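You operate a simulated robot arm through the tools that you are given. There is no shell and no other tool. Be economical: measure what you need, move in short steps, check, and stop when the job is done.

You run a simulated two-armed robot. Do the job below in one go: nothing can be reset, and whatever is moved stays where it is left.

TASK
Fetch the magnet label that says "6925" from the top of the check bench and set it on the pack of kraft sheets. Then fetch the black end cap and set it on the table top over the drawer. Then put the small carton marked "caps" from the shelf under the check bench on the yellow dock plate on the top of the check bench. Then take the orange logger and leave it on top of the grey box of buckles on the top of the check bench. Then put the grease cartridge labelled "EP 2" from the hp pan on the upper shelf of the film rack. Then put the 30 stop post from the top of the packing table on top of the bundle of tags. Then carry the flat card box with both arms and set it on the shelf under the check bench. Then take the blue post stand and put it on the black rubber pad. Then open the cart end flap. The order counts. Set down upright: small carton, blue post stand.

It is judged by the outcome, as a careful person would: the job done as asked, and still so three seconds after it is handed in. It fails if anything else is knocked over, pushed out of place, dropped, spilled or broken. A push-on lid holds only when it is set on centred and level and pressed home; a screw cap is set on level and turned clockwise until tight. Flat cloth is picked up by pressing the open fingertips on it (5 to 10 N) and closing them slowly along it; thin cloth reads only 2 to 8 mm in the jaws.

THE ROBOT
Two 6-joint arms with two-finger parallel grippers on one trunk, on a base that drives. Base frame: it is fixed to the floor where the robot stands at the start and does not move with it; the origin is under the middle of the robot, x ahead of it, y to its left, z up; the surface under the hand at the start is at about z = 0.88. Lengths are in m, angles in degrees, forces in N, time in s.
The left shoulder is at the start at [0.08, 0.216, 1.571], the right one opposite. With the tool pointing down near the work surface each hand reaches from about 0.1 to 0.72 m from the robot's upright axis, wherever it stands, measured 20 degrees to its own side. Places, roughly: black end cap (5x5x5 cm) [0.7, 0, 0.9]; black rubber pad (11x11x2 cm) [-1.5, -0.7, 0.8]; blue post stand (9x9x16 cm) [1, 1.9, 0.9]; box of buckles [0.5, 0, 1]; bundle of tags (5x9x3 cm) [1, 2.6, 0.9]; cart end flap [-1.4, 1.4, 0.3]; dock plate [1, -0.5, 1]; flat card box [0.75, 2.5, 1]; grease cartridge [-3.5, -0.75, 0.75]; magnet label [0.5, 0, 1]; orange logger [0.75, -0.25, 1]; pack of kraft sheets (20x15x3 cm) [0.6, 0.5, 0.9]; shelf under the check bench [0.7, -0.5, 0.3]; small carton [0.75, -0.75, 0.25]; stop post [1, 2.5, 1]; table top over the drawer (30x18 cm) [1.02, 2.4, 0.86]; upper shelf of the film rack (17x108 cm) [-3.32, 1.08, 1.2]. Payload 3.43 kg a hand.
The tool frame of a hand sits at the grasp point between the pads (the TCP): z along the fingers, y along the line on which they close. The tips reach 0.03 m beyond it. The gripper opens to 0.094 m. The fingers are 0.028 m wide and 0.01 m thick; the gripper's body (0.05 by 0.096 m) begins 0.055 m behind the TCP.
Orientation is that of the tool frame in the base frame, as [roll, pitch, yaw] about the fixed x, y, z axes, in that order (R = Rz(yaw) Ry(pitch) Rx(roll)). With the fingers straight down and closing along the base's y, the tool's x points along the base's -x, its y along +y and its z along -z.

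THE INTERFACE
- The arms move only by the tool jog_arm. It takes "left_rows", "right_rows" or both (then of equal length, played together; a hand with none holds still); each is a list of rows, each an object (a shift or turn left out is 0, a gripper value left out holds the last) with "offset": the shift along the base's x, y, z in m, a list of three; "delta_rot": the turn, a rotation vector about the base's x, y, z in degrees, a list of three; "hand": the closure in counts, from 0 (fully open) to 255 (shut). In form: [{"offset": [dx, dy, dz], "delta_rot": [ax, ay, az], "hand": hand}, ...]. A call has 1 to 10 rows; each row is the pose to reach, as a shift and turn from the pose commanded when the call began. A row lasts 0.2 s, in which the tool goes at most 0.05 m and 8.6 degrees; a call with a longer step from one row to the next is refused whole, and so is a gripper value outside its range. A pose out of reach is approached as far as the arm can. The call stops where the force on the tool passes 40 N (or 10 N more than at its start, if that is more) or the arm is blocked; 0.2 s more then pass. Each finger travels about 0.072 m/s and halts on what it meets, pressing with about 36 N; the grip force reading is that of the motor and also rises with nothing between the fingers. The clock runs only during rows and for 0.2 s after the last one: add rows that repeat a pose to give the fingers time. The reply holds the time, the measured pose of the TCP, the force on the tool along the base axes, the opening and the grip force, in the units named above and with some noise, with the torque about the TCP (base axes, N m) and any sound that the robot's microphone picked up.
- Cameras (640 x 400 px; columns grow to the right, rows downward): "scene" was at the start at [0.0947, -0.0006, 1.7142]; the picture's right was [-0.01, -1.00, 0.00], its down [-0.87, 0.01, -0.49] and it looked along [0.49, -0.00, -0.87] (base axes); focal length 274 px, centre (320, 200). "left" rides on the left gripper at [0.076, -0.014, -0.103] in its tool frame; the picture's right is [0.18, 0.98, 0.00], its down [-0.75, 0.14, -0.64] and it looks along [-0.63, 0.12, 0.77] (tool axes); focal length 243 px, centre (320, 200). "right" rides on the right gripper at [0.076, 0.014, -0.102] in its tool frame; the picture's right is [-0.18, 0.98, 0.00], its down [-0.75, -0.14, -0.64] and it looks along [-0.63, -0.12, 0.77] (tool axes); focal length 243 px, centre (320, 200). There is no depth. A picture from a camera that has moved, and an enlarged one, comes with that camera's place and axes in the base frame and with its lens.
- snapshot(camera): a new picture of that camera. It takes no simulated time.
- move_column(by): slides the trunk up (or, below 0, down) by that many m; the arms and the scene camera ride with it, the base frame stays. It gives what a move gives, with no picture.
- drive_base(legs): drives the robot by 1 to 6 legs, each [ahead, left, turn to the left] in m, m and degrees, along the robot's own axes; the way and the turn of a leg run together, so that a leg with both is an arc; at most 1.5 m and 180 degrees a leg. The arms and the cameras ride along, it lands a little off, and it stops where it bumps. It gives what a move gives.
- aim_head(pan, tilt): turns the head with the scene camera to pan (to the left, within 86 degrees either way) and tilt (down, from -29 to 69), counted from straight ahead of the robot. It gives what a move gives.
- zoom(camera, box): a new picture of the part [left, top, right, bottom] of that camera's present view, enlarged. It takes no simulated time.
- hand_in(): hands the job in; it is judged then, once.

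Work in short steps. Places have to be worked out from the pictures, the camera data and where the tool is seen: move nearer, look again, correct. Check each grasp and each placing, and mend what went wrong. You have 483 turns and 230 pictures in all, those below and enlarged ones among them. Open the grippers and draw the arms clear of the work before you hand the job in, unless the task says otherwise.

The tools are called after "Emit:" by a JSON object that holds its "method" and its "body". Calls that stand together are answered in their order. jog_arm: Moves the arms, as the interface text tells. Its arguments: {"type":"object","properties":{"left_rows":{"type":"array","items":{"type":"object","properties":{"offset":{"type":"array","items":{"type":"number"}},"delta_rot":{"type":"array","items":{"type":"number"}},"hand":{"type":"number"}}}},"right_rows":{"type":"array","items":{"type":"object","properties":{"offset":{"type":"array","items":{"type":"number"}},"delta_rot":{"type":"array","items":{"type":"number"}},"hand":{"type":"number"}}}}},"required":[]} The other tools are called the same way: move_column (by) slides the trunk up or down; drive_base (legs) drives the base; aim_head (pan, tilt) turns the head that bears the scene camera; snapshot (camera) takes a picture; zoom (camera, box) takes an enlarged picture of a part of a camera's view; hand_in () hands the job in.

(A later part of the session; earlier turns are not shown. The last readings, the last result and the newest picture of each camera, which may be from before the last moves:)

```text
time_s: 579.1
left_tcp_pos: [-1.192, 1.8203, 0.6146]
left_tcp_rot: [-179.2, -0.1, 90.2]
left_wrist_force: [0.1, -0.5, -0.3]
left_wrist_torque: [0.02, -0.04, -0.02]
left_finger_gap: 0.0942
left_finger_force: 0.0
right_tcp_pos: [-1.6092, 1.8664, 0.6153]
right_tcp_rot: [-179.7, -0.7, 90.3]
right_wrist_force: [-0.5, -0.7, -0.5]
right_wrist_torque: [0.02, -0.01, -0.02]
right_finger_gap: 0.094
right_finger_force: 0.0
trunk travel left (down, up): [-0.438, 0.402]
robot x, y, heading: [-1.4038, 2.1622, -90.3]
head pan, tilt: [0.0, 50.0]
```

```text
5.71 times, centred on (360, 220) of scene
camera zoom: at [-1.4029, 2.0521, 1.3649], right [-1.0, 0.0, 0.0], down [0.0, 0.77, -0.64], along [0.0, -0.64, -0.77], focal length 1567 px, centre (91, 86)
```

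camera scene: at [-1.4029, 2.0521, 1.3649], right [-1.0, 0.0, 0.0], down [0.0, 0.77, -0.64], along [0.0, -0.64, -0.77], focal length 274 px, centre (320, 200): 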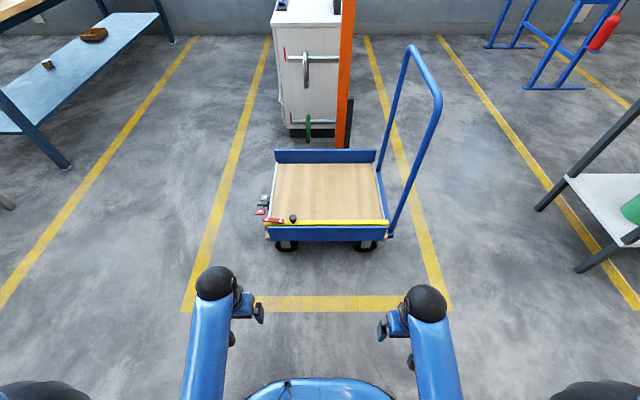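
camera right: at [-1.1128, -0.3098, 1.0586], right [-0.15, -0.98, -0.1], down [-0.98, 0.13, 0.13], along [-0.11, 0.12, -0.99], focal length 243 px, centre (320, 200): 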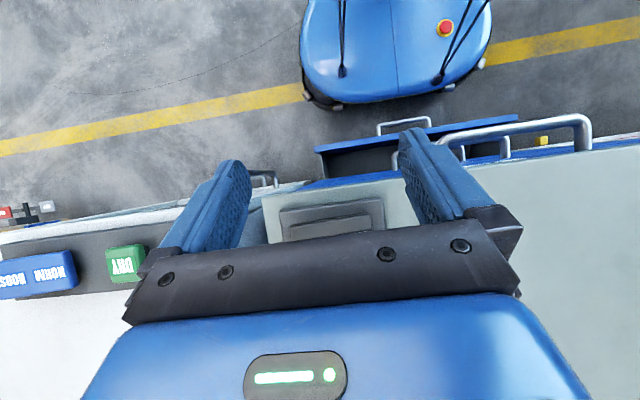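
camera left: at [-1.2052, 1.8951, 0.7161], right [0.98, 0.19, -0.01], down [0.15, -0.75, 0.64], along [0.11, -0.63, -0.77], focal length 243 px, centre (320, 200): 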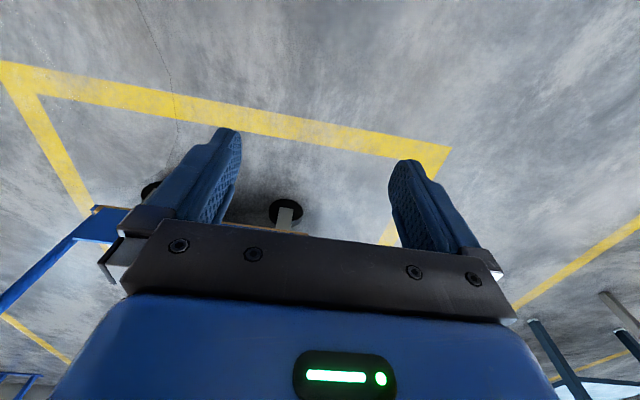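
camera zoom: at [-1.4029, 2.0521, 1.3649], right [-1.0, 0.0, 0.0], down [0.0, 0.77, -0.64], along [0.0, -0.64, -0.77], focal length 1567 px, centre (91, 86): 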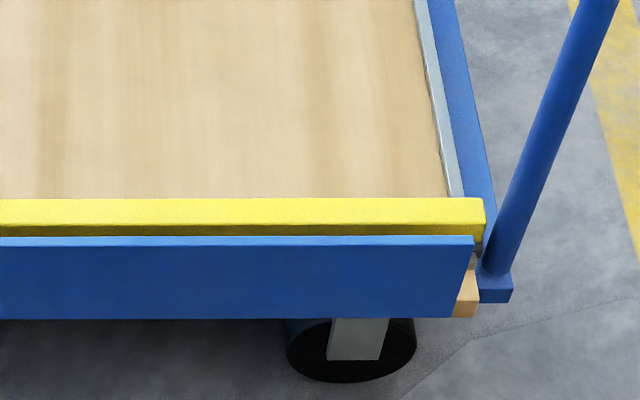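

The red lever on the yellow bar is marked LOCK / FREE; the blue panel stands at the deck edge. I tilt the left hand forward and take a close view of lever, bar and panel.

Emit:
{"method": "jog_arm", "body": {"left_rows": [{"offset": [0, -0.02, 0], "delta_rot": [-8, 0, 0]}, {"offset": [0, -0.05, 0], "delta_rot": [-16, 0, 0]}, {"offset": [0, -0.08, 0], "delta_rot": [-24, 0, 0]}, {"offset": [0, -0.1, 0], "delta_rot": [-30, 0, 0]}]}}

Emit:
{"method": "snapshot", "body": {"camera": "left"}}

```text
time_s: 580.1
left_tcp_pos: [-1.1929, 1.7202, 0.6133]
left_tcp_rot: [-179.1, 30.0, 90.3]
left_wrist_force: [0.6, 0.0, 0.0]
left_wrist_torque: [0.0, -0.04, -0.01]
left_finger_gap: 0.0944
left_finger_force: 0.0
right_tcp_pos: [-1.6099, 1.8664, 0.6156]
right_tcp_rot: [-179.7, -0.7, 90.3]
right_wrist_force: [-0.3, -0.3, -0.1]
right_wrist_torque: [-0.02, 0.0, 0.04]
right_finger_gap: 0.0938
right_finger_force: 0.0
trunk travel left (down, up): [-0.438, 0.402]
robot x, y, heading: [-1.4031, 2.16, -90.5]
head pan, tilt: [0.0, 50.0]
```

```text
58 pictures are left
camera left: at [-1.2057, 1.8352, 0.6629], right [0.98, 0.16, -0.11], down [0.15, -0.33, 0.93], along [0.11, -0.93, -0.35], focal length 243 px, centre (320, 200)
```

left: 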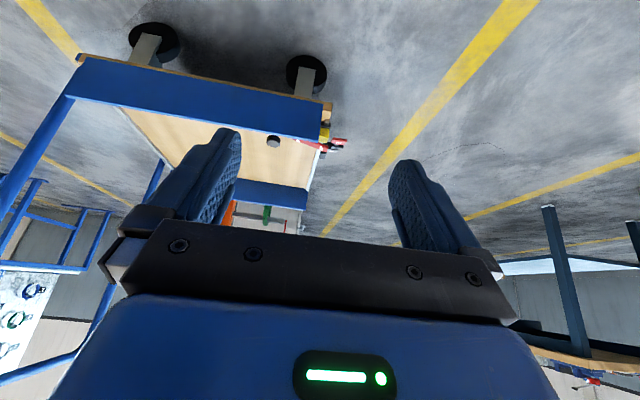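

Emit:
{"method": "zoom", "body": {"camera": "left", "box": [60, 40, 360, 210]}}

Emit:
{"method": "zoom", "body": {"camera": "left", "box": [240, 80, 360, 170]}}

```text
2.13 times, centred on (210, 125) of left
camera zoom: at [-1.2057, 1.8352, 0.6629], right [0.98, 0.16, -0.11], down [0.15, -0.33, 0.93], along [0.11, -0.93, -0.35], focal length 518 px, centre (555, 360)
```

zoom: 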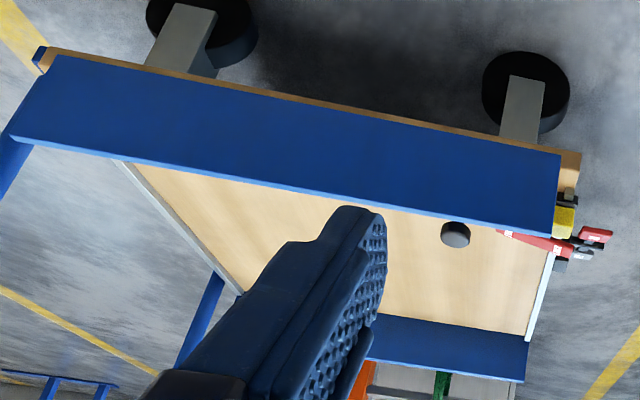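

```text
4.44 times, centred on (300, 125) of left
camera zoom: at [-1.2057, 1.8352, 0.6629], right [0.98, 0.16, -0.11], down [0.15, -0.33, 0.93], along [0.11, -0.93, -0.35], focal length 1078 px, centre (409, 533)
```

zoom: 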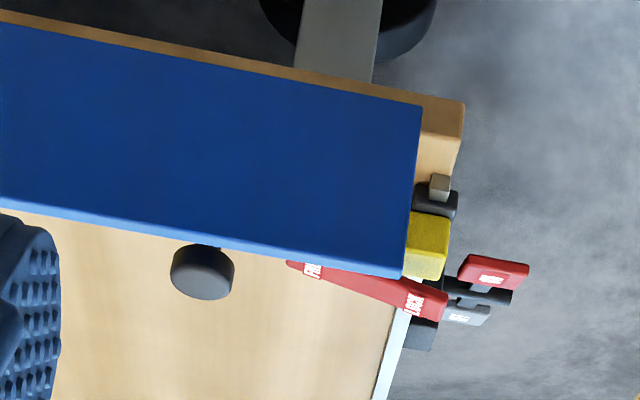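

Not clear yet how it opens. I bring the left hand, tool-down, above the +x end for a close view of the lever, knob and bar.

Emit:
{"method": "jog_arm", "body": {"left_rows": [{"delta_rot": [8, 0, 0]}, {"delta_rot": [16, 0, 0]}, {"delta_rot": [24, 0, 0]}, {"delta_rot": [30, 0, 0]}]}}

Emit:
{"method": "drive_base", "body": {"legs": [[0.22, 0, 0]]}}

Emit:
{"method": "snapshot", "body": {"camera": "left"}}

Emit:
{"method": "snapshot", "body": {"camera": "right"}}

```text
time_s: 581.1
left_tcp_pos: [-1.1932, 1.7205, 0.6146]
left_tcp_rot: [-179.1, -0.2, 90.2]
left_wrist_force: [-0.4, 0.2, -0.1]
left_wrist_torque: [-0.01, -0.01, 0.01]
left_finger_gap: 0.0936
left_finger_force: 0.0
right_tcp_pos: [-1.6101, 1.8643, 0.6152]
right_tcp_rot: [-179.7, -0.8, 90.3]
right_wrist_force: [-1.0, -0.2, 0.7]
right_wrist_torque: [-0.03, -0.02, -0.02]
right_finger_gap: 0.0944
right_finger_force: 0.1
trunk travel left (down, up): [-0.438, 0.402]
robot x, y, heading: [-1.4036, 2.1601, -90.4]
head pan, tilt: [0.0, 50.0]
```

```text
time_s: 582.8
left_tcp_pos: [-1.1964, 1.4996, 0.6146]
left_tcp_rot: [-179.2, -0.2, 89.9]
left_wrist_force: [-0.5, -0.7, -0.5]
left_wrist_torque: [0.04, 0.01, 0.0]
left_finger_gap: 0.0941
left_finger_force: 0.1
right_tcp_pos: [-1.6126, 1.6488, 0.6161]
right_tcp_rot: [-179.7, -0.7, 90.0]
right_wrist_force: [0.2, -0.3, -0.2]
right_wrist_torque: [-0.01, -0.01, -0.01]
right_finger_gap: 0.0942
right_finger_force: 0.1
trunk travel left (down, up): [-0.438, 0.402]
robot x, y, heading: [-1.4023, 1.9423, -90.4]
head pan, tilt: [0.0, 50.0]
```

```text
55 pictures are left
camera left: at [-1.2094, 1.5753, 0.7156], right [0.98, 0.18, -0.01], down [0.15, -0.76, 0.64], along [0.11, -0.63, -0.77], focal length 243 px, centre (320, 200)
```

left: 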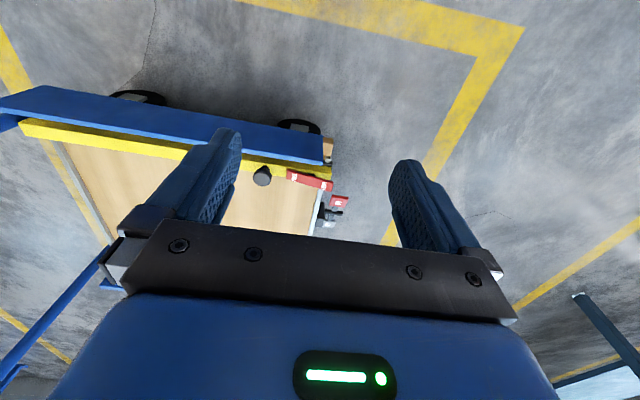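

```text
54 pictures are left
camera right: at [-1.598, 1.7231, 0.7195], right [0.98, -0.18, -0.01], down [-0.14, -0.76, 0.63], along [-0.12, -0.62, -0.77], focal length 243 px, centre (320, 200)
```

right: 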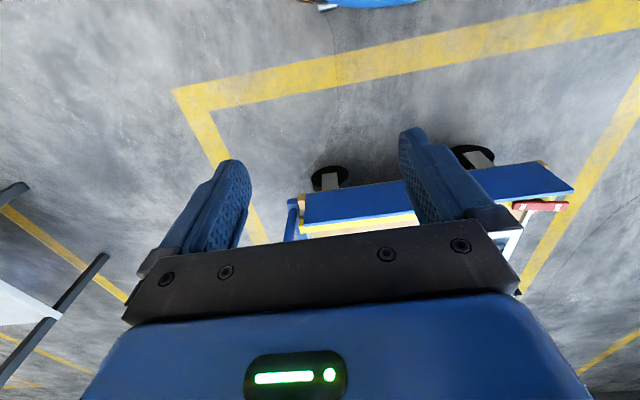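

Emit:
{"method": "zoom", "body": {"camera": "left", "box": [240, 100, 360, 230]}}

Emit:
{"method": "zoom", "body": {"camera": "left", "box": [0, 70, 200, 200]}}

```text
3.08 times, centred on (300, 165) of left
camera zoom: at [-1.2094, 1.5753, 0.7156], right [0.98, 0.18, -0.01], down [0.15, -0.76, 0.64], along [0.11, -0.63, -0.77], focal length 746 px, centre (382, 308)
```

zoom: 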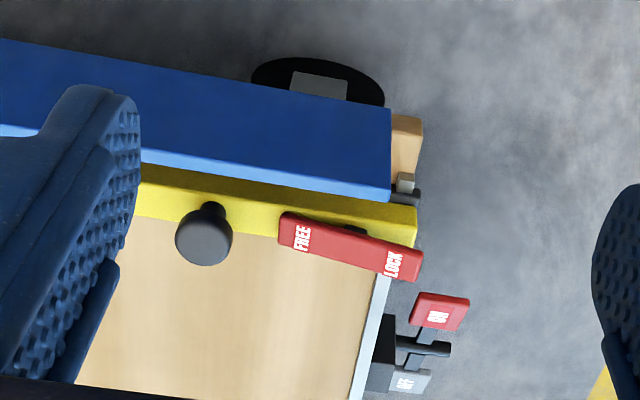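

```text
3.08 times, centred on (100, 135) of left
camera zoom: at [-1.2094, 1.5753, 0.7156], right [0.98, 0.18, -0.01], down [0.15, -0.76, 0.64], along [0.11, -0.63, -0.77], focal length 746 px, centre (997, 400)
```

zoom: 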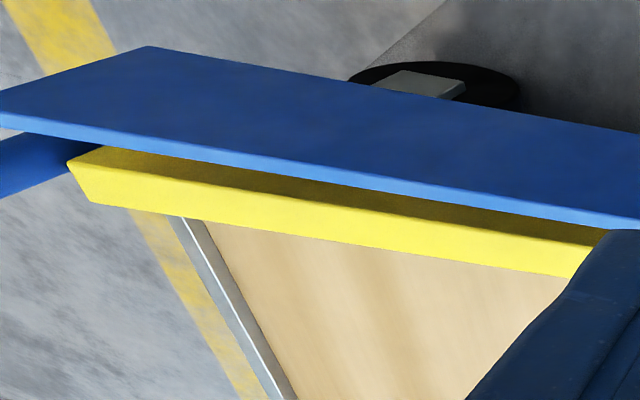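

Lever and knob are clear now: a red rocker (FREE inboard, LOCK outboard) on the yellow bar, knob at x≈−1.28. I'll first press the FREE end down with closed fingertips. Move above it.

Emit:
{"method": "jog_arm", "body": {"left_rows": [{"offset": [-0.01, -0.045, -0.01], "hand": 255}, {"offset": [-0.018, -0.09, -0.02], "hand": 255}, {"offset": [-0.022, -0.135, -0.04], "hand": 255}, {"offset": [-0.024, -0.17, -0.07], "hand": 255}, {"offset": [-0.024, -0.192, -0.11], "hand": 255}, {"offset": [-0.024, -0.192, -0.155], "hand": 255}, {"offset": [-0.024, -0.192, -0.195], "hand": 255}]}}

Emit:
{"method": "snapshot", "body": {"camera": "left"}}

Emit:
{"method": "zoom", "body": {"camera": "scene", "box": [200, 210, 340, 310]}}

```text
time_s: 584.4
left_tcp_pos: [-1.2193, 1.3336, 0.4637]
left_tcp_rot: [-179.2, 0.0, 89.9]
left_wrist_force: [-0.6, -0.1, 0.7]
left_wrist_torque: [0.01, 0.0, -0.02]
left_finger_gap: 0.0001
left_finger_force: 32.8
left hand out of reach, approached as far as the arm can: row 6, 7
right_tcp_pos: [-1.6122, 1.6468, 0.6159]
right_tcp_rot: [-179.7, -0.6, 90.0]
right_wrist_force: [-0.2, 0.1, 0.4]
right_wrist_torque: [0.0, -0.05, 0.0]
right_finger_gap: 0.0935
right_finger_force: 0.1
trunk travel left (down, up): [-0.438, 0.402]
robot x, y, heading: [-1.4028, 1.9409, -90.4]
head pan, tilt: [0.0, 50.0]
```

```text
51 pictures are left
camera left: at [-1.2323, 1.4077, 0.5653], right [0.98, 0.18, -0.01], down [0.15, -0.75, 0.64], along [0.11, -0.63, -0.77], focal length 243 px, centre (320, 200)
```

left: 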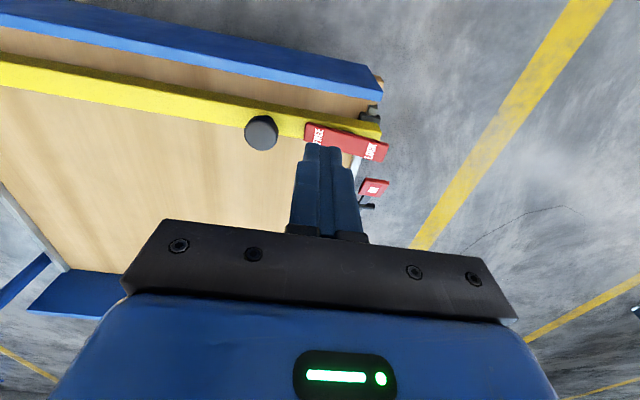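

```text
4.00 times, centred on (270, 260) of scene
camera zoom: at [-1.4053, 1.8329, 1.3649], right [-1.0, 0.01, 0.0], down [0.01, 0.77, -0.64], along [-0.01, -0.64, -0.77], focal length 1097 px, centre (520, -40)
```

zoom: 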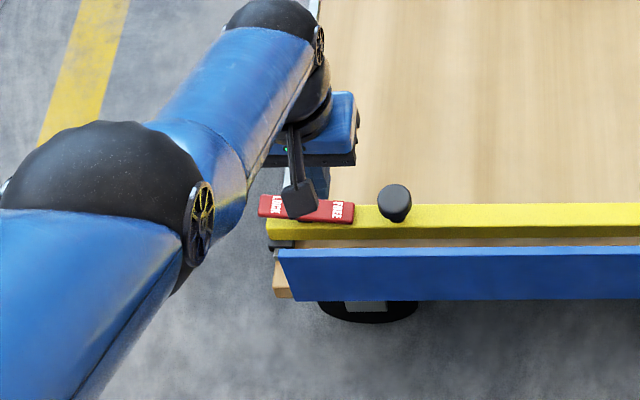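

The arm hit its lower limit; I lower the trunk 8 cm (tips then ≈0.35) and re-read.

Emit:
{"method": "move_column", "body": {"by": -0.06}}

Emit:
{"method": "jog_arm", "body": {"left_rows": [{"offset": [0, 0, 0]}, {"offset": [0, 0, 0]}]}}

```text
time_s: 585.4
left_tcp_pos: [-1.2195, 1.334, 0.4045]
left_tcp_rot: [-179.3, -0.1, 90.0]
left_wrist_force: [-0.4, 0.4, -0.3]
left_wrist_torque: [0.01, -0.03, 0.02]
left_finger_gap: 0.0
left_finger_force: 33.2
right_tcp_pos: [-1.6136, 1.6485, 0.5558]
right_tcp_rot: [-179.6, -0.7, 90.0]
right_wrist_force: [-0.4, -0.6, -0.7]
right_wrist_torque: [0.02, -0.03, 0.0]
right_finger_gap: 0.0941
right_finger_force: 0.0
trunk travel left (down, up): [-0.378, 0.462]
robot x, y, heading: [-1.4046, 1.9411, -90.9]
head pan, tilt: [0.0, 50.0]
```

```text
time_s: 586.0
left_tcp_pos: [-1.2195, 1.3335, 0.4031]
left_tcp_rot: [-179.1, 0.0, 89.9]
left_wrist_force: [0.9, -0.5, -0.1]
left_wrist_torque: [-0.04, -0.01, -0.02]
left_finger_gap: 0.0002
left_finger_force: 32.7
right_tcp_pos: [-1.6127, 1.6489, 0.5557]
right_tcp_rot: [-179.8, -0.7, 90.0]
right_wrist_force: [0.2, -1.1, 0.0]
right_wrist_torque: [-0.02, -0.03, 0.01]
right_finger_gap: 0.0937
right_finger_force: 0.1
trunk travel left (down, up): [-0.378, 0.462]
robot x, y, heading: [-1.4057, 1.9415, -90.6]
head pan, tilt: [0.0, 50.0]
```

Drive 6 cm closer for reach, then place the tip over the FREE end and come down in small steps.

Emit:
{"method": "drive_base", "body": {"legs": [[0.06, 0, 0.5]]}}

Emit:
{"method": "jog_arm", "body": {"left_rows": [{"offset": [0, 0.02, 0]}, {"offset": [0, 0.024, -0.01]}, {"offset": [0, 0.024, -0.02]}]}}

Emit:
{"method": "snapshot", "body": {"camera": "left"}}

```text
time_s: 587.0
left_tcp_pos: [-1.2148, 1.2759, 0.4032]
left_tcp_rot: [-179.1, -0.2, 90.5]
left_wrist_force: [0.1, -0.6, -0.5]
left_wrist_torque: [0.01, -0.01, 0.02]
left_finger_gap: 0.0
left_finger_force: 33.3
right_tcp_pos: [-1.6106, 1.5859, 0.5553]
right_tcp_rot: [-179.8, -0.8, 90.6]
right_wrist_force: [-0.7, -0.5, -0.1]
right_wrist_torque: [0.03, 0.04, -0.01]
right_finger_gap: 0.0939
right_finger_force: 0.0
trunk travel left (down, up): [-0.378, 0.462]
robot x, y, heading: [-1.4022, 1.8783, -89.9]
head pan, tilt: [0.0, 50.0]
```

```text
time_s: 587.8
left_tcp_pos: [-1.2132, 1.3003, 0.3824]
left_tcp_rot: [-179.2, -0.1, 90.5]
left_wrist_force: [-0.3, 0.1, -0.8]
left_wrist_torque: [-0.02, -0.01, 0.03]
left_finger_gap: 0.0001
left_finger_force: 33.2
right_tcp_pos: [-1.6094, 1.5857, 0.5557]
right_tcp_rot: [-179.7, -0.7, 90.6]
right_wrist_force: [0.7, 0.4, 0.1]
right_wrist_torque: [-0.01, 0.01, -0.02]
right_finger_gap: 0.094
right_finger_force: 0.0
trunk travel left (down, up): [-0.378, 0.462]
robot x, y, heading: [-1.4033, 1.8793, -90.2]
head pan, tilt: [0.0, 50.0]
```

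```text
49 pictures are left
camera left: at [-1.2274, 1.3749, 0.4847], right [0.98, 0.19, -0.01], down [0.16, -0.75, 0.64], along [0.11, -0.63, -0.77], focal length 243 px, centre (320, 200)
```

left: 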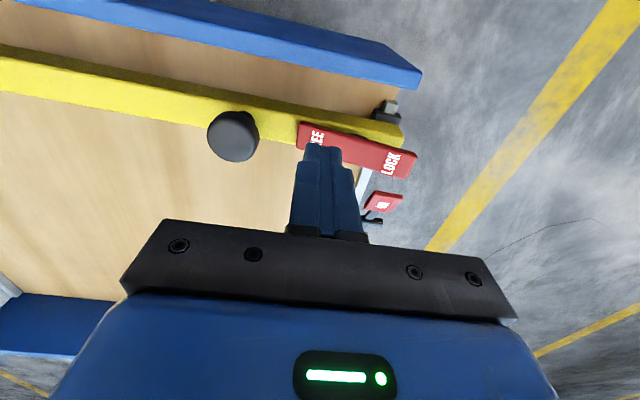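

Tip is just above the lever's FREE end. Shift −1 cm in x and press down in small steps.

Emit:
{"method": "jog_arm", "body": {"left_rows": [{"offset": [-0.01, -0.006, 0]}, {"offset": [-0.01, -0.006, -0.006]}, {"offset": [-0.01, -0.006, -0.012]}, {"offset": [-0.01, -0.006, -0.018]}]}}

```text
time_s: 588.8
left_tcp_pos: [-1.2222, 1.3042, 0.3733]
left_tcp_rot: [-179.2, 0.0, 90.5]
left_wrist_force: [-0.1, -1.0, -0.1]
left_wrist_torque: [0.0, -0.02, 0.01]
left_finger_gap: 0.0001
left_finger_force: 33.1
left hand out of reach, approached as far as the arm can: row 2, 3, 4
right_tcp_pos: [-1.6098, 1.5874, 0.5555]
right_tcp_rot: [-179.6, -0.7, 90.6]
right_wrist_force: [0.3, 0.1, 0.4]
right_wrist_torque: [0.0, -0.03, -0.01]
right_finger_gap: 0.0942
right_finger_force: 0.1
trunk travel left (down, up): [-0.378, 0.462]
robot x, y, heading: [-1.4038, 1.8818, -90.0]
head pan, tilt: [0.0, 50.0]
```

Arm limit again. Raise the arm 11 cm, lower the trunk 12 cm, giving room to press.

Emit:
{"method": "jog_arm", "body": {"left_rows": [{"offset": [0, 0, 0.04]}, {"offset": [0, 0, 0.08]}, {"offset": [0, -0.008, 0.115]}]}}

Emit:
{"method": "move_column", "body": {"by": -0.12}}

```text
time_s: 589.6
left_tcp_pos: [-1.2241, 1.2949, 0.4907]
left_tcp_rot: [-179.1, -0.2, 90.5]
left_wrist_force: [-1.0, 0.6, -0.1]
left_wrist_torque: [0.03, 0.04, 0.01]
left_finger_gap: 0.0
left_finger_force: 32.6
right_tcp_pos: [-1.6106, 1.5864, 0.5553]
right_tcp_rot: [-179.6, -0.7, 90.6]
right_wrist_force: [-0.6, 0.1, 0.7]
right_wrist_torque: [-0.03, -0.01, -0.01]
right_finger_gap: 0.0939
right_finger_force: 0.0
trunk travel left (down, up): [-0.378, 0.462]
robot x, y, heading: [-1.4022, 1.883, -90.2]
head pan, tilt: [0.0, 50.0]
```

```text
time_s: 591.1
left_tcp_pos: [-1.2262, 1.295, 0.3716]
left_tcp_rot: [-179.2, -0.1, 90.5]
left_wrist_force: [-0.2, -0.1, 0.1]
left_wrist_torque: [0.03, -0.03, 0.0]
left_finger_gap: 0.0001
left_finger_force: 33.2
right_tcp_pos: [-1.6092, 1.5869, 0.4357]
right_tcp_rot: [-179.7, -0.7, 90.6]
right_wrist_force: [-0.8, -0.3, 0.8]
right_wrist_torque: [0.0, -0.01, -0.02]
right_finger_gap: 0.0942
right_finger_force: 0.2
trunk travel left (down, up): [-0.258, 0.582]
robot x, y, heading: [-1.4021, 1.8776, -90.0]
head pan, tilt: [0.0, 50.0]
```

Now press down in 4 mm steps.

Emit:
{"method": "jog_arm", "body": {"left_rows": [{"offset": [0.001, 0, -0.005]}, {"offset": [0.001, 0, -0.01]}, {"offset": [0.001, 0, -0.015]}, {"offset": [0.001, 0, -0.02]}, {"offset": [0.001, 0, -0.025]}]}}

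Emit:
{"method": "snapshot", "body": {"camera": "left"}}

```text
time_s: 592.3
left_tcp_pos: [-1.2229, 1.2953, 0.3462]
left_tcp_rot: [-179.2, -0.1, 90.4]
left_wrist_force: [-0.6, 0.1, -0.3]
left_wrist_torque: [0.01, -0.02, 0.0]
left_finger_gap: 0.0001
left_finger_force: 32.9
right_tcp_pos: [-1.6101, 1.5856, 0.4353]
right_tcp_rot: [-179.7, -0.8, 90.6]
right_wrist_force: [-0.2, 0.2, 0.1]
right_wrist_torque: [-0.01, -0.02, 0.01]
right_finger_gap: 0.0941
right_finger_force: 0.1
trunk travel left (down, up): [-0.258, 0.582]
robot x, y, heading: [-1.3999, 1.8807, -90.0]
head pan, tilt: [0.0, 50.0]
```

```text
48 pictures are left
camera left: at [-1.2363, 1.3698, 0.4469], right [0.98, 0.19, -0.01], down [0.16, -0.75, 0.64], along [0.11, -0.63, -0.77], focal length 243 px, centre (320, 200)
```

left: 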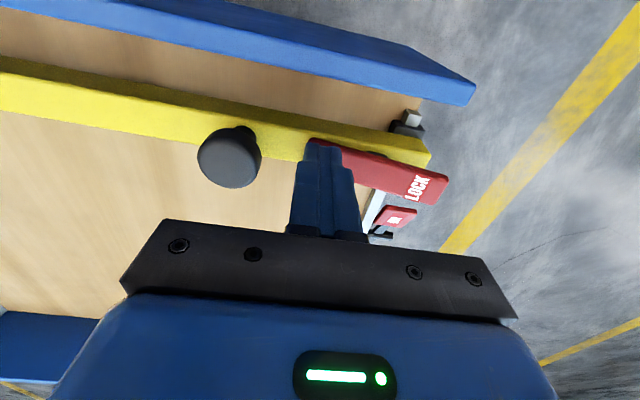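

Knob triangulates to [-1.276, 1.288, 0.32]; the lever top is ~0.30. Continue down.

Emit:
{"method": "jog_arm", "body": {"left_rows": [{"offset": [0, 0, -0.004]}, {"offset": [0, 0, -0.008]}, {"offset": [0, 0, -0.012]}, {"offset": [0, 0, -0.016]}]}}

```text
time_s: 593.3
left_tcp_pos: [-1.2232, 1.2949, 0.3314]
left_tcp_rot: [-179.2, 0.0, 90.5]
left_wrist_force: [-0.4, 0.5, 0.3]
left_wrist_torque: [0.01, 0.01, 0.04]
left_finger_gap: 0.0
left_finger_force: 32.5
right_tcp_pos: [-1.6095, 1.5866, 0.4349]
right_tcp_rot: [-179.7, -0.7, 90.6]
right_wrist_force: [-0.8, 0.6, 1.2]
right_wrist_torque: [0.0, -0.01, -0.02]
right_finger_gap: 0.0942
right_finger_force: 0.1
trunk travel left (down, up): [-0.258, 0.582]
robot x, y, heading: [-1.4027, 1.8798, -90.0]
head pan, tilt: [0.0, 50.0]
```

Emit:
{"method": "jog_arm", "body": {"left_rows": [{"offset": [0, 0, -0.004]}, {"offset": [0, 0, -0.008]}, {"offset": [0, 0, -0.012]}]}}

Emit:
{"method": "snapshot", "body": {"camera": "left"}}

```text
time_s: 594.0
left_tcp_pos: [-1.2231, 1.2863, 0.329]
left_tcp_rot: [-179.1, 0.9, 90.6]
left_wrist_force: [0.1, 0.1, 23.3]
left_wrist_torque: [0.1, -0.23, 0.04]
left_finger_gap: 0.0
left_finger_force: 33.1
right_tcp_pos: [-1.6095, 1.5867, 0.4355]
right_tcp_rot: [-179.7, -0.7, 90.7]
right_wrist_force: [-0.3, 0.3, 0.0]
right_wrist_torque: [0.02, -0.03, 0.02]
right_finger_gap: 0.0941
right_finger_force: 0.1
trunk travel left (down, up): [-0.258, 0.582]
robot x, y, heading: [-1.4018, 1.8805, -90.0]
head pan, tilt: [0.0, 50.0]
stopped in row 3 (left hand): the force on the tool passed its limit at 43 N (the readings are from after the stop); the commanded pose is now the measured one
```

```text
47 pictures are left
camera left: at [-1.2367, 1.3628, 0.4289], right [0.98, 0.19, -0.02], down [0.16, -0.74, 0.65], along [0.11, -0.64, -0.76], focal length 243 px, centre (320, 200)
```

left: 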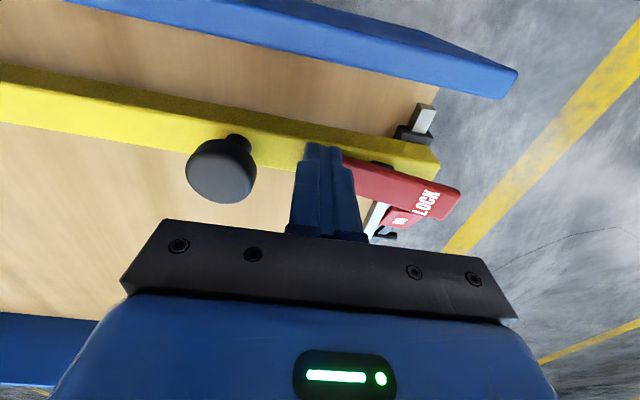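

FREE end doesn't move at 43 N – it is already down, i.e. the lever seems to be at FREE (or needs no press). Next I try the knob: rise, open to 6 cm and go over it.

Emit:
{"method": "jog_arm", "body": {"left_rows": [{"offset": [0, 0.003, 0.02]}, {"offset": [0, 0.003, 0.05]}, {"offset": [-0.03, 0.003, 0.06], "hand": 90}, {"offset": [-0.053, 0.003, 0.06], "hand": 90}, {"offset": [-0.053, 0.003, 0.06], "hand": 90}, {"offset": [-0.053, 0.003, 0.06], "hand": 90}]}}

Emit:
{"method": "snapshot", "body": {"camera": "left"}}

```text
time_s: 595.4
left_tcp_pos: [-1.2761, 1.2928, 0.3857]
left_tcp_rot: [-179.1, 0.5, 90.5]
left_wrist_force: [-0.2, -0.2, -0.6]
left_wrist_torque: [0.02, 0.04, 0.02]
left_finger_gap: 0.0607
left_finger_force: 0.0
right_tcp_pos: [-1.6107, 1.5869, 0.4351]
right_tcp_rot: [-179.6, -0.7, 90.6]
right_wrist_force: [0.6, -0.3, 0.3]
right_wrist_torque: [0.04, 0.0, -0.02]
right_finger_gap: 0.094
right_finger_force: 0.0
trunk travel left (down, up): [-0.258, 0.582]
robot x, y, heading: [-1.3995, 1.8823, -89.9]
head pan, tilt: [0.0, 50.0]
```

```text
46 pictures are left
camera left: at [-1.29, 1.3671, 0.4858], right [0.98, 0.19, -0.01], down [0.16, -0.75, 0.65], along [0.11, -0.64, -0.76], focal length 243 px, centre (320, 200)
```

left: 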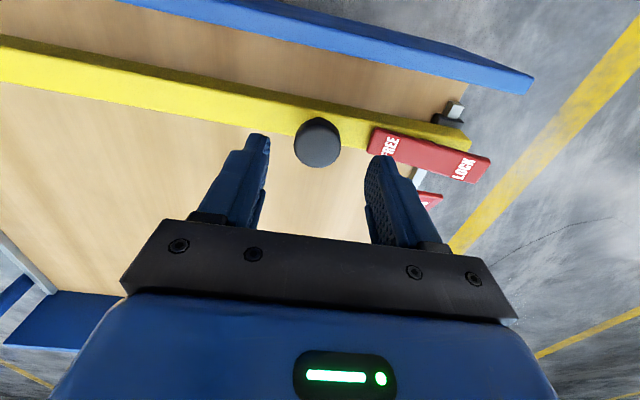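

Knob at [-1.279, 1.287]. Descend over it and grip.

Emit:
{"method": "jog_arm", "body": {"left_rows": [{"offset": [-0.003, -0.006, -0.02]}, {"offset": [-0.003, -0.006, -0.04]}, {"offset": [-0.003, -0.006, -0.048]}, {"offset": [-0.003, -0.006, -0.048], "hand": 255}, {"offset": [-0.003, -0.006, -0.048], "hand": 255}, {"offset": [-0.003, -0.006, -0.048], "hand": 255}]}}

Emit:
{"method": "snapshot", "body": {"camera": "left"}}

```text
time_s: 596.8
left_tcp_pos: [-1.2775, 1.2859, 0.3381]
left_tcp_rot: [-179.3, 0.4, 90.7]
left_wrist_force: [6.0, -1.0, -2.3]
left_wrist_torque: [-0.3, -0.18, 0.09]
left_finger_gap: 0.0353
left_finger_force: 45.2
right_tcp_pos: [-1.6097, 1.5871, 0.4341]
right_tcp_rot: [-179.6, -0.8, 90.8]
right_wrist_force: [-0.3, 0.6, 0.6]
right_wrist_torque: [-0.02, 0.0, 0.0]
right_finger_gap: 0.0941
right_finger_force: 0.2
trunk travel left (down, up): [-0.258, 0.582]
robot x, y, heading: [-1.4012, 1.8793, -90.0]
head pan, tilt: [0.0, 50.0]
```

```text
45 pictures are left
camera left: at [-1.2909, 1.3618, 0.4375], right [0.98, 0.19, -0.01], down [0.16, -0.75, 0.65], along [0.12, -0.64, -0.76], focal length 243 px, centre (320, 200)
```

left: 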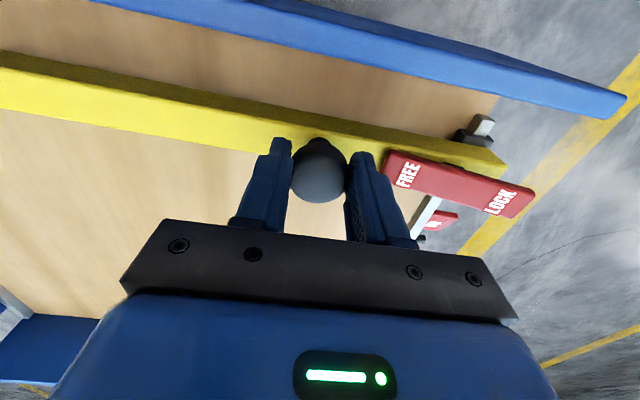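

Knob gripped (35 mm). Test lifting a little.

Emit:
{"method": "jog_arm", "body": {"left_rows": [{"offset": [0, 0, 0.004]}, {"offset": [0, 0, 0.008]}, {"offset": [0, 0, 0.012]}]}}

```text
time_s: 597.6
left_tcp_pos: [-1.2769, 1.2867, 0.3476]
left_tcp_rot: [-179.3, 0.2, 90.6]
left_wrist_force: [12.0, 1.6, -25.0]
left_wrist_torque: [0.29, -0.31, 0.08]
left_finger_gap: 0.0341
left_finger_force: 45.0
right_tcp_pos: [-1.6101, 1.5867, 0.4351]
right_tcp_rot: [-179.7, -0.9, 90.7]
right_wrist_force: [-0.3, -0.5, 1.0]
right_wrist_torque: [0.0, -0.02, 0.02]
right_finger_gap: 0.0939
right_finger_force: 0.0
trunk travel left (down, up): [-0.258, 0.582]
robot x, y, heading: [-1.4042, 1.8816, -89.8]
head pan, tilt: [0.0, 50.0]
```

It resists lifting (25 N). Return and test sliding along +x, then −x.

Emit:
{"method": "jog_arm", "body": {"left_rows": [{"offset": [0, 0, -0.01]}, {"offset": [0.005, 0, -0.01]}, {"offset": [0.01, 0, -0.01]}]}}

Emit:
{"method": "jog_arm", "body": {"left_rows": [{"offset": [-0.006, 0, 0]}, {"offset": [-0.012, 0, 0]}, {"offset": [-0.018, 0, 0]}]}}

Emit:
{"method": "jog_arm", "body": {"left_rows": [{"offset": [0.008, 0.005, 0]}, {"offset": [0.008, 0.01, 0]}, {"offset": [0.008, 0.014, 0]}]}}

```text
time_s: 598.5
left_tcp_pos: [-1.2777, 1.2785, 0.3464]
left_tcp_rot: [-178.6, 1.6, 90.3]
left_wrist_force: [0.6, -0.3, 20.7]
left_wrist_torque: [1.22, -0.18, 0.03]
left_finger_gap: 0.0341
left_finger_force: 45.1
right_tcp_pos: [-1.6109, 1.5869, 0.4359]
right_tcp_rot: [-179.7, -0.6, 90.5]
right_wrist_force: [0.1, 0.0, 0.3]
right_wrist_torque: [0.03, 0.02, -0.03]
right_finger_gap: 0.094
right_finger_force: 0.0
trunk travel left (down, up): [-0.258, 0.582]
robot x, y, heading: [-1.4068, 1.8789, -89.8]
head pan, tilt: [0.0, 50.0]
stopped in row 3 (left hand): the force on the tool passed its limit at 41 N (the readings are from after the stop); the commanded pose is now the measured one
```

```text
time_s: 599.1
left_tcp_pos: [-1.2766, 1.2778, 0.3465]
left_tcp_rot: [-179.2, 1.7, 90.8]
left_wrist_force: [2.8, 0.6, 10.6]
left_wrist_torque: [0.96, 0.33, -0.11]
left_finger_gap: 0.034
left_finger_force: 44.8
right_tcp_pos: [-1.6085, 1.5862, 0.4353]
right_tcp_rot: [-179.7, -0.7, 90.7]
right_wrist_force: [-0.6, 0.0, 0.3]
right_wrist_torque: [0.01, 0.0, -0.04]
right_finger_gap: 0.0941
right_finger_force: 0.0
trunk travel left (down, up): [-0.258, 0.582]
robot x, y, heading: [-1.4039, 1.8868, -90.1]
head pan, tilt: [0.0, 50.0]
stopped in row 2 (left hand): the force on the tool passed its limit at 44 N (the readings are from after the stop); the commanded pose is now the measured one
```

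```text
time_s: 599.9
left_tcp_pos: [-1.2773, 1.2888, 0.3461]
left_tcp_rot: [-178.6, 1.8, 90.3]
left_wrist_force: [-0.8, 0.5, 5.2]
left_wrist_torque: [0.51, -0.22, 0.03]
left_finger_gap: 0.034
left_finger_force: 44.6
right_tcp_pos: [-1.6112, 1.5861, 0.4356]
right_tcp_rot: [-179.6, -0.8, 90.5]
right_wrist_force: [0.2, -0.2, -1.0]
right_wrist_torque: [-0.02, -0.03, -0.01]
right_finger_gap: 0.094
right_finger_force: 0.2
trunk travel left (down, up): [-0.258, 0.582]
robot x, y, heading: [-1.4049, 1.8773, -89.9]
head pan, tilt: [0.0, 50.0]
stopped in row 3 (left hand): the force on the tool passed its limit at 41 N (the readings are from after the stop); the commanded pose is now the measured one
```

Stiff in all directions so far. Look at the current state to see whether the bar rose or only the fingers slipped.

Emit:
{"method": "snapshot", "body": {"camera": "left"}}

Emit:
{"method": "zoom", "body": {"camera": "scene", "box": [180, 240, 360, 350]}}

```text
44 pictures are left
camera left: at [-1.2888, 1.3671, 0.4461], right [0.98, 0.19, -0.03], down [0.16, -0.73, 0.66], along [0.1, -0.65, -0.75], focal length 243 px, centre (320, 200)
```

left: 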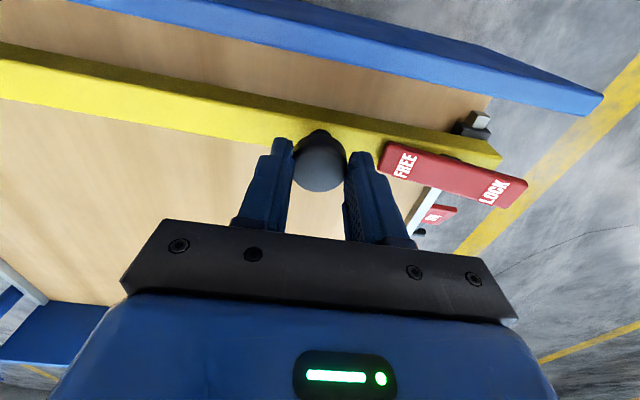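

```text
3.56 times, centred on (270, 295) of scene
camera zoom: at [-1.4049, 1.774, 1.1849], right [-1.0, 0.0, 0.0], down [0.0, 0.77, -0.64], along [0.0, -0.64, -0.77], focal length 975 px, centre (498, -138)
```

zoom: 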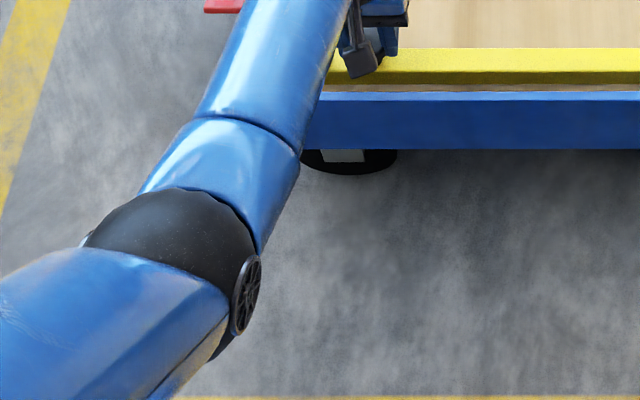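

Only slip. I regrip the knob lower and test each direction in tiny steps, reading forces.

Emit:
{"method": "jog_arm", "body": {"left_rows": [{"hand": 90}, {"hand": 90}, {"offset": [0, -0.002, -0.008], "delta_rot": [0, -0.7, 0], "hand": 90}, {"offset": [0, -0.002, -0.012], "delta_rot": [0, -0.7, 0], "hand": 90}, {"offset": [0, -0.002, -0.012], "delta_rot": [0, -0.7, 0], "hand": 255}, {"offset": [0, -0.002, -0.012], "delta_rot": [0, -0.7, 0], "hand": 255}, {"offset": [0, -0.002, -0.012], "delta_rot": [0, -0.7, 0], "hand": 255}]}}

Emit:
{"method": "jog_arm", "body": {"left_rows": [{"offset": [0, 0.004, 0]}, {"offset": [0, 0.008, 0]}, {"offset": [0, 0.008, 0]}]}}

```text
time_s: 601.5
left_tcp_pos: [-1.2773, 1.2884, 0.3353]
left_tcp_rot: [-179.3, 1.7, 90.2]
left_wrist_force: [-8.7, 0.0, -1.7]
left_wrist_torque: [0.0, 0.2, -0.07]
left_finger_gap: 0.0351
left_finger_force: 45.0
right_tcp_pos: [-1.6127, 1.5879, 0.4348]
right_tcp_rot: [-179.8, -0.7, 90.4]
right_wrist_force: [0.1, 0.0, -0.5]
right_wrist_torque: [0.0, 0.0, -0.01]
right_finger_gap: 0.0938
right_finger_force: 0.0
trunk travel left (down, up): [-0.258, 0.582]
robot x, y, heading: [-1.4027, 1.8832, -90.2]
head pan, tilt: [0.0, 50.0]
```

```text
time_s: 602.3
left_tcp_pos: [-1.2768, 1.2896, 0.3344]
left_tcp_rot: [-179.3, 2.4, 90.2]
left_wrist_force: [-11.7, -37.2, -9.4]
left_wrist_torque: [-0.77, 0.26, 0.06]
left_finger_gap: 0.0358
left_finger_force: 45.4
right_tcp_pos: [-1.6121, 1.5864, 0.4353]
right_tcp_rot: [-179.7, -0.9, 90.4]
right_wrist_force: [0.1, 0.1, 1.0]
right_wrist_torque: [-0.01, -0.01, 0.0]
right_finger_gap: 0.0938
right_finger_force: 0.0
trunk travel left (down, up): [-0.258, 0.582]
robot x, y, heading: [-1.4027, 1.8822, -90.2]
head pan, tilt: [0.0, 50.0]
```

Pulling +y: 37 N, rigid. So it's locked with FREE end down; I toggle the rocker by pressing its raised (LOCK) end. Release the knob, move over that end with closed fingers.

Emit:
{"method": "jog_arm", "body": {"left_rows": [{"offset": [0, -0.006, 0], "hand": 90}, {"offset": [0, -0.006, 0], "hand": 90}, {"offset": [0, -0.006, 0.035], "hand": 90}, {"offset": [0.03, -0.006, 0.06], "hand": 255}, {"offset": [0.075, -0.006, 0.06], "hand": 255}, {"offset": [0.11, -0.006, 0.06], "hand": 255}, {"offset": [0.113, -0.006, 0.035], "delta_rot": [0, -1, 0], "hand": 255}, {"offset": [0.113, -0.006, 0.022], "delta_rot": [0, -1, 0], "hand": 255}]}}

Emit:
{"method": "snapshot", "body": {"camera": "left"}}

```text
time_s: 604.1
left_tcp_pos: [-1.1625, 1.2915, 0.3561]
left_tcp_rot: [179.6, 1.8, 90.2]
left_wrist_force: [0.5, -0.2, -0.4]
left_wrist_torque: [-0.01, 0.02, 0.01]
left_finger_gap: 0.0001
left_finger_force: 33.0
right_tcp_pos: [-1.6125, 1.5869, 0.4355]
right_tcp_rot: [-179.6, -0.6, 90.5]
right_wrist_force: [0.4, 0.5, 0.5]
right_wrist_torque: [0.03, 0.02, 0.03]
right_finger_gap: 0.0938
right_finger_force: 0.0
trunk travel left (down, up): [-0.258, 0.582]
robot x, y, heading: [-1.4024, 1.8792, -90.2]
head pan, tilt: [0.0, 50.0]
```

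```text
42 pictures are left
camera left: at [-1.1772, 1.3681, 0.4545], right [0.98, 0.19, 0.0], down [0.14, -0.73, 0.67], along [0.13, -0.65, -0.75], focal length 243 px, centre (320, 200)
```

left: 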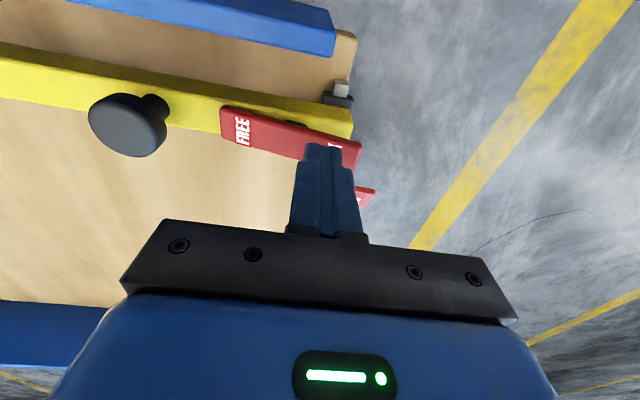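

Press the LOCK end down in 4 mm steps.

Emit:
{"method": "jog_arm", "body": {"left_rows": [{"offset": [0, -0.003, -0.005]}, {"offset": [0, -0.004, -0.01]}, {"offset": [0, -0.004, -0.015]}, {"offset": [0, -0.004, -0.02]}, {"offset": [0, -0.004, -0.025]}, {"offset": [0, -0.004, -0.03]}]}}

Emit:
{"method": "snapshot", "body": {"camera": "left"}}

```text
time_s: 605.5
left_tcp_pos: [-1.1639, 1.285, 0.3343]
left_tcp_rot: [179.6, 2.0, 90.2]
left_wrist_force: [-2.2, 15.0, 29.9]
left_wrist_torque: [0.75, 0.34, -0.13]
left_finger_gap: 0.0001
left_finger_force: 33.2
right_tcp_pos: [-1.6116, 1.5888, 0.4377]
right_tcp_rot: [-179.7, -0.4, 90.6]
right_wrist_force: [-0.2, 0.2, -0.1]
right_wrist_torque: [0.02, -0.02, 0.04]
right_finger_gap: 0.0942
right_finger_force: 0.1
trunk travel left (down, up): [-0.258, 0.582]
robot x, y, heading: [-1.4037, 1.8844, -90.2]
head pan, tilt: [0.0, 50.0]
stopped in row 6 (left hand): the force on the tool passed its limit at 45 N (the readings are from after the stop); the commanded pose is now the measured one
```

```text
41 pictures are left
camera left: at [-1.178, 1.3627, 0.4323], right [0.98, 0.19, 0.0], down [0.14, -0.73, 0.67], along [0.13, -0.66, -0.74], focal length 243 px, centre (320, 200)
```

left: 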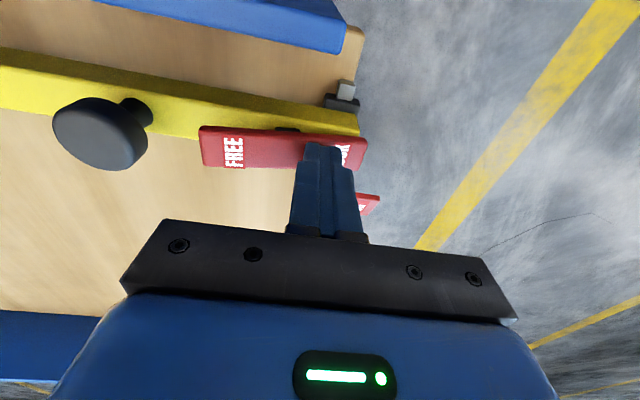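

The rocker has tipped: LOCK end down, FREE end up. Go back to the knob and test whether it moves now.

Emit:
{"method": "jog_arm", "body": {"left_rows": [{"offset": [0, 0.002, 0.03]}, {"offset": [-0.02, 0.002, 0.06], "hand": 90}, {"offset": [-0.06, 0.002, 0.06], "hand": 90}, {"offset": [-0.1, 0.002, 0.06], "hand": 90}, {"offset": [-0.115, 0.002, 0.04], "hand": 90}, {"offset": [-0.115, 0.002, 0.015], "hand": 90}, {"offset": [-0.115, 0.002, 0.001], "hand": 90}, {"offset": [-0.115, 0.002, 0.001], "hand": 255}, {"offset": [-0.115, 0.002, 0.001], "hand": 255}, {"offset": [-0.115, 0.002, 0.001], "hand": 255}]}}

Emit:
{"method": "jog_arm", "body": {"left_rows": [{"offset": [0, 0, 0.004]}, {"offset": [0, 0, 0.008]}, {"offset": [0, 0, 0.012]}]}}

Emit:
{"method": "snapshot", "body": {"camera": "left"}}

```text
time_s: 607.7
left_tcp_pos: [-1.2779, 1.2873, 0.3291]
left_tcp_rot: [179.5, 2.0, 90.3]
left_wrist_force: [2.8, -0.6, -1.3]
left_wrist_torque: [-0.22, -0.12, 0.05]
left_finger_gap: 0.0354
left_finger_force: 45.3
right_tcp_pos: [-1.6106, 1.5885, 0.4351]
right_tcp_rot: [-179.5, -0.7, 90.5]
right_wrist_force: [0.1, 0.2, 0.4]
right_wrist_torque: [0.01, 0.0, -0.02]
right_finger_gap: 0.0942
right_finger_force: 0.1
trunk travel left (down, up): [-0.258, 0.582]
robot x, y, heading: [-1.4066, 1.8785, -90.2]
head pan, tilt: [0.0, 50.0]
```

```text
time_s: 608.5
left_tcp_pos: [-1.2782, 1.29, 0.3375]
left_tcp_rot: [179.6, 1.1, 90.2]
left_wrist_force: [2.2, -0.3, -38.7]
left_wrist_torque: [0.17, -0.06, -0.01]
left_finger_gap: 0.0357
left_finger_force: 45.2
right_tcp_pos: [-1.6103, 1.5867, 0.4337]
right_tcp_rot: [-179.7, -1.0, 90.5]
right_wrist_force: [-0.4, 0.2, -1.0]
right_wrist_torque: [-0.02, 0.04, 0.01]
right_finger_gap: 0.094
right_finger_force: 0.0
trunk travel left (down, up): [-0.258, 0.582]
robot x, y, heading: [-1.4044, 1.8853, -90.4]
head pan, tilt: [0.0, 50.0]
```

```text
40 pictures are left
camera left: at [-1.2928, 1.3656, 0.4367], right [0.98, 0.19, 0.0], down [0.14, -0.74, 0.66], along [0.13, -0.65, -0.75], focal length 243 px, centre (320, 200)
```

left: 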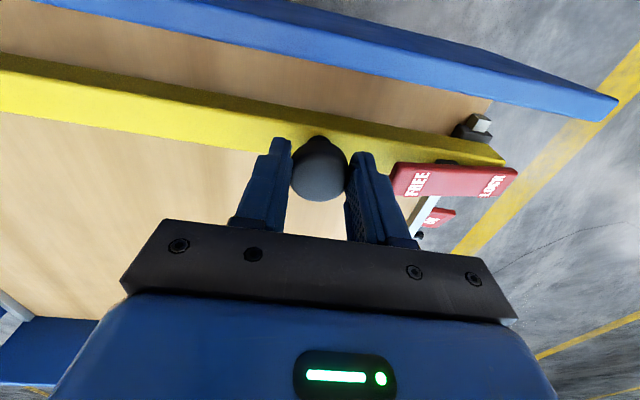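

Still rigid upward (39 N). Test ±y in this state.

Emit:
{"method": "jog_arm", "body": {"left_rows": [{"offset": [0, 0, -0.008]}, {"offset": [0, 0.005, -0.01]}, {"offset": [0, 0.01, -0.01]}]}}

Emit:
{"method": "jog_arm", "body": {"left_rows": [{"offset": [0, -0.006, 0]}, {"offset": [0, -0.012, 0]}, {"offset": [0, -0.018, 0]}]}}

Emit:
{"method": "jog_arm", "body": {"left_rows": [{"offset": [0, 0.004, 0]}, {"offset": [0, 0.004, 0]}]}}

```text
time_s: 609.3
left_tcp_pos: [-1.2794, 1.2894, 0.3369]
left_tcp_rot: [179.7, 2.8, 90.3]
left_wrist_force: [7.6, -21.4, 3.8]
left_wrist_torque: [-0.34, -0.13, 0.1]
left_finger_gap: 0.0355
left_finger_force: 45.0
right_tcp_pos: [-1.6114, 1.5864, 0.4351]
right_tcp_rot: [-179.6, -0.9, 90.4]
right_wrist_force: [0.2, -0.5, 0.8]
right_wrist_torque: [-0.02, 0.0, -0.02]
right_finger_gap: 0.094
right_finger_force: 0.1
trunk travel left (down, up): [-0.258, 0.582]
robot x, y, heading: [-1.4031, 1.8809, -90.1]
head pan, tilt: [0.0, 50.0]
```

```text
time_s: 610.1
left_tcp_pos: [-1.2774, 1.2849, 0.3315]
left_tcp_rot: [179.6, 1.4, 90.2]
left_wrist_force: [2.1, 27.1, 23.1]
left_wrist_torque: [1.02, -0.03, 0.01]
left_finger_gap: 0.0356
left_finger_force: 45.1
right_tcp_pos: [-1.6127, 1.5896, 0.437]
right_tcp_rot: [-179.6, -0.6, 90.5]
right_wrist_force: [1.0, -0.4, -0.2]
right_wrist_torque: [-0.02, -0.02, 0.03]
right_finger_gap: 0.0939
right_finger_force: 0.1
trunk travel left (down, up): [-0.258, 0.582]
robot x, y, heading: [-1.4019, 1.8828, -90.1]
head pan, tilt: [0.0, 50.0]
```

```text
time_s: 610.7
left_tcp_pos: [-1.2777, 1.2835, 0.3328]
left_tcp_rot: [179.5, 1.8, 90.2]
left_wrist_force: [3.1, 10.1, 5.6]
left_wrist_torque: [1.5, -0.14, 0.04]
left_finger_gap: 0.0352
left_finger_force: 44.0
right_tcp_pos: [-1.6121, 1.5889, 0.4357]
right_tcp_rot: [-179.7, -0.8, 90.4]
right_wrist_force: [-0.6, 0.2, 0.3]
right_wrist_torque: [-0.01, -0.01, 0.0]
right_finger_gap: 0.0941
right_finger_force: 0.1
trunk travel left (down, up): [-0.258, 0.582]
robot x, y, heading: [-1.4031, 1.884, -90.1]
head pan, tilt: [0.0, 50.0]
```

The bar stays rigid in both states, so it isn't the moving part. The blue panel has hinge brackets at the deck edge – it is the flap. I set the rocker back to FREE first (press its FREE end).

Emit:
{"method": "jog_arm", "body": {"left_rows": [{"offset": [0, 0.003, 0], "hand": 90}, {"offset": [0, 0.003, 0], "hand": 90}, {"offset": [0, 0.003, 0.035], "hand": 90}, {"offset": [0.02, 0.003, 0.06], "hand": 255}, {"offset": [0.056, 0.003, 0.06], "hand": 255}, {"offset": [0.056, 0.003, 0.06], "hand": 255}, {"offset": [0.056, 0.003, 0.035], "hand": 255}]}}

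Emit:
{"method": "jog_arm", "body": {"left_rows": [{"offset": [0, 0, -0.006]}, {"offset": [0, 0, -0.012]}, {"offset": [0, 0, -0.018]}, {"offset": [0, 0, -0.024]}, {"offset": [0, 0, -0.03]}, {"offset": [0, 0, -0.036]}, {"offset": [0, 0, -0.042]}]}}

Emit:
{"method": "snapshot", "body": {"camera": "left"}}

```text
time_s: 612.3
left_tcp_pos: [-1.2218, 1.2854, 0.3688]
left_tcp_rot: [179.6, 1.9, 90.1]
left_wrist_force: [0.1, -0.5, -0.6]
left_wrist_torque: [-0.01, -0.02, 0.0]
left_finger_gap: 0.0
left_finger_force: 32.8
right_tcp_pos: [-1.6115, 1.5864, 0.4352]
right_tcp_rot: [-179.6, -0.8, 90.4]
right_wrist_force: [0.3, 0.4, 0.1]
right_wrist_torque: [0.01, 0.01, -0.02]
right_finger_gap: 0.094
right_finger_force: 0.1
trunk travel left (down, up): [-0.258, 0.582]
robot x, y, heading: [-1.4021, 1.8804, -90.2]
head pan, tilt: [0.0, 50.0]
```

```text
time_s: 613.9
left_tcp_pos: [-1.2217, 1.283, 0.3305]
left_tcp_rot: [179.5, 2.3, 90.2]
left_wrist_force: [0.8, 0.5, 21.6]
left_wrist_torque: [0.19, -0.22, 0.0]
left_finger_gap: 0.0001
left_finger_force: 32.8
right_tcp_pos: [-1.6125, 1.5875, 0.4372]
right_tcp_rot: [-179.7, -0.5, 90.5]
right_wrist_force: [0.7, -0.7, -0.4]
right_wrist_torque: [-0.01, -0.02, 0.01]
right_finger_gap: 0.0939
right_finger_force: 0.1
trunk travel left (down, up): [-0.258, 0.582]
robot x, y, heading: [-1.4078, 1.8796, -90.2]
head pan, tilt: [0.0, 50.0]
```

```text
39 pictures are left
camera left: at [-1.2366, 1.3618, 0.4276], right [0.98, 0.19, 0.0], down [0.14, -0.73, 0.67], along [0.13, -0.66, -0.74], focal length 243 px, centre (320, 200)
```

left: 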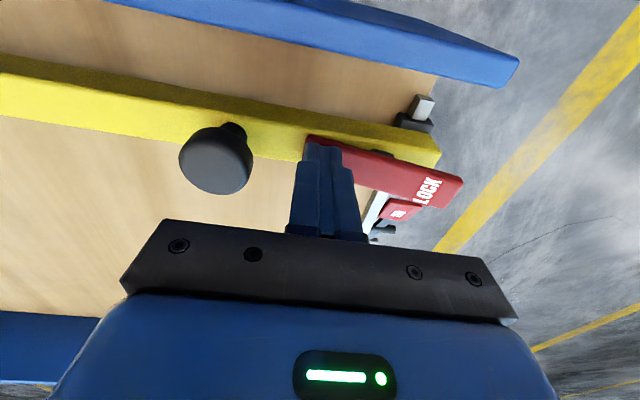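

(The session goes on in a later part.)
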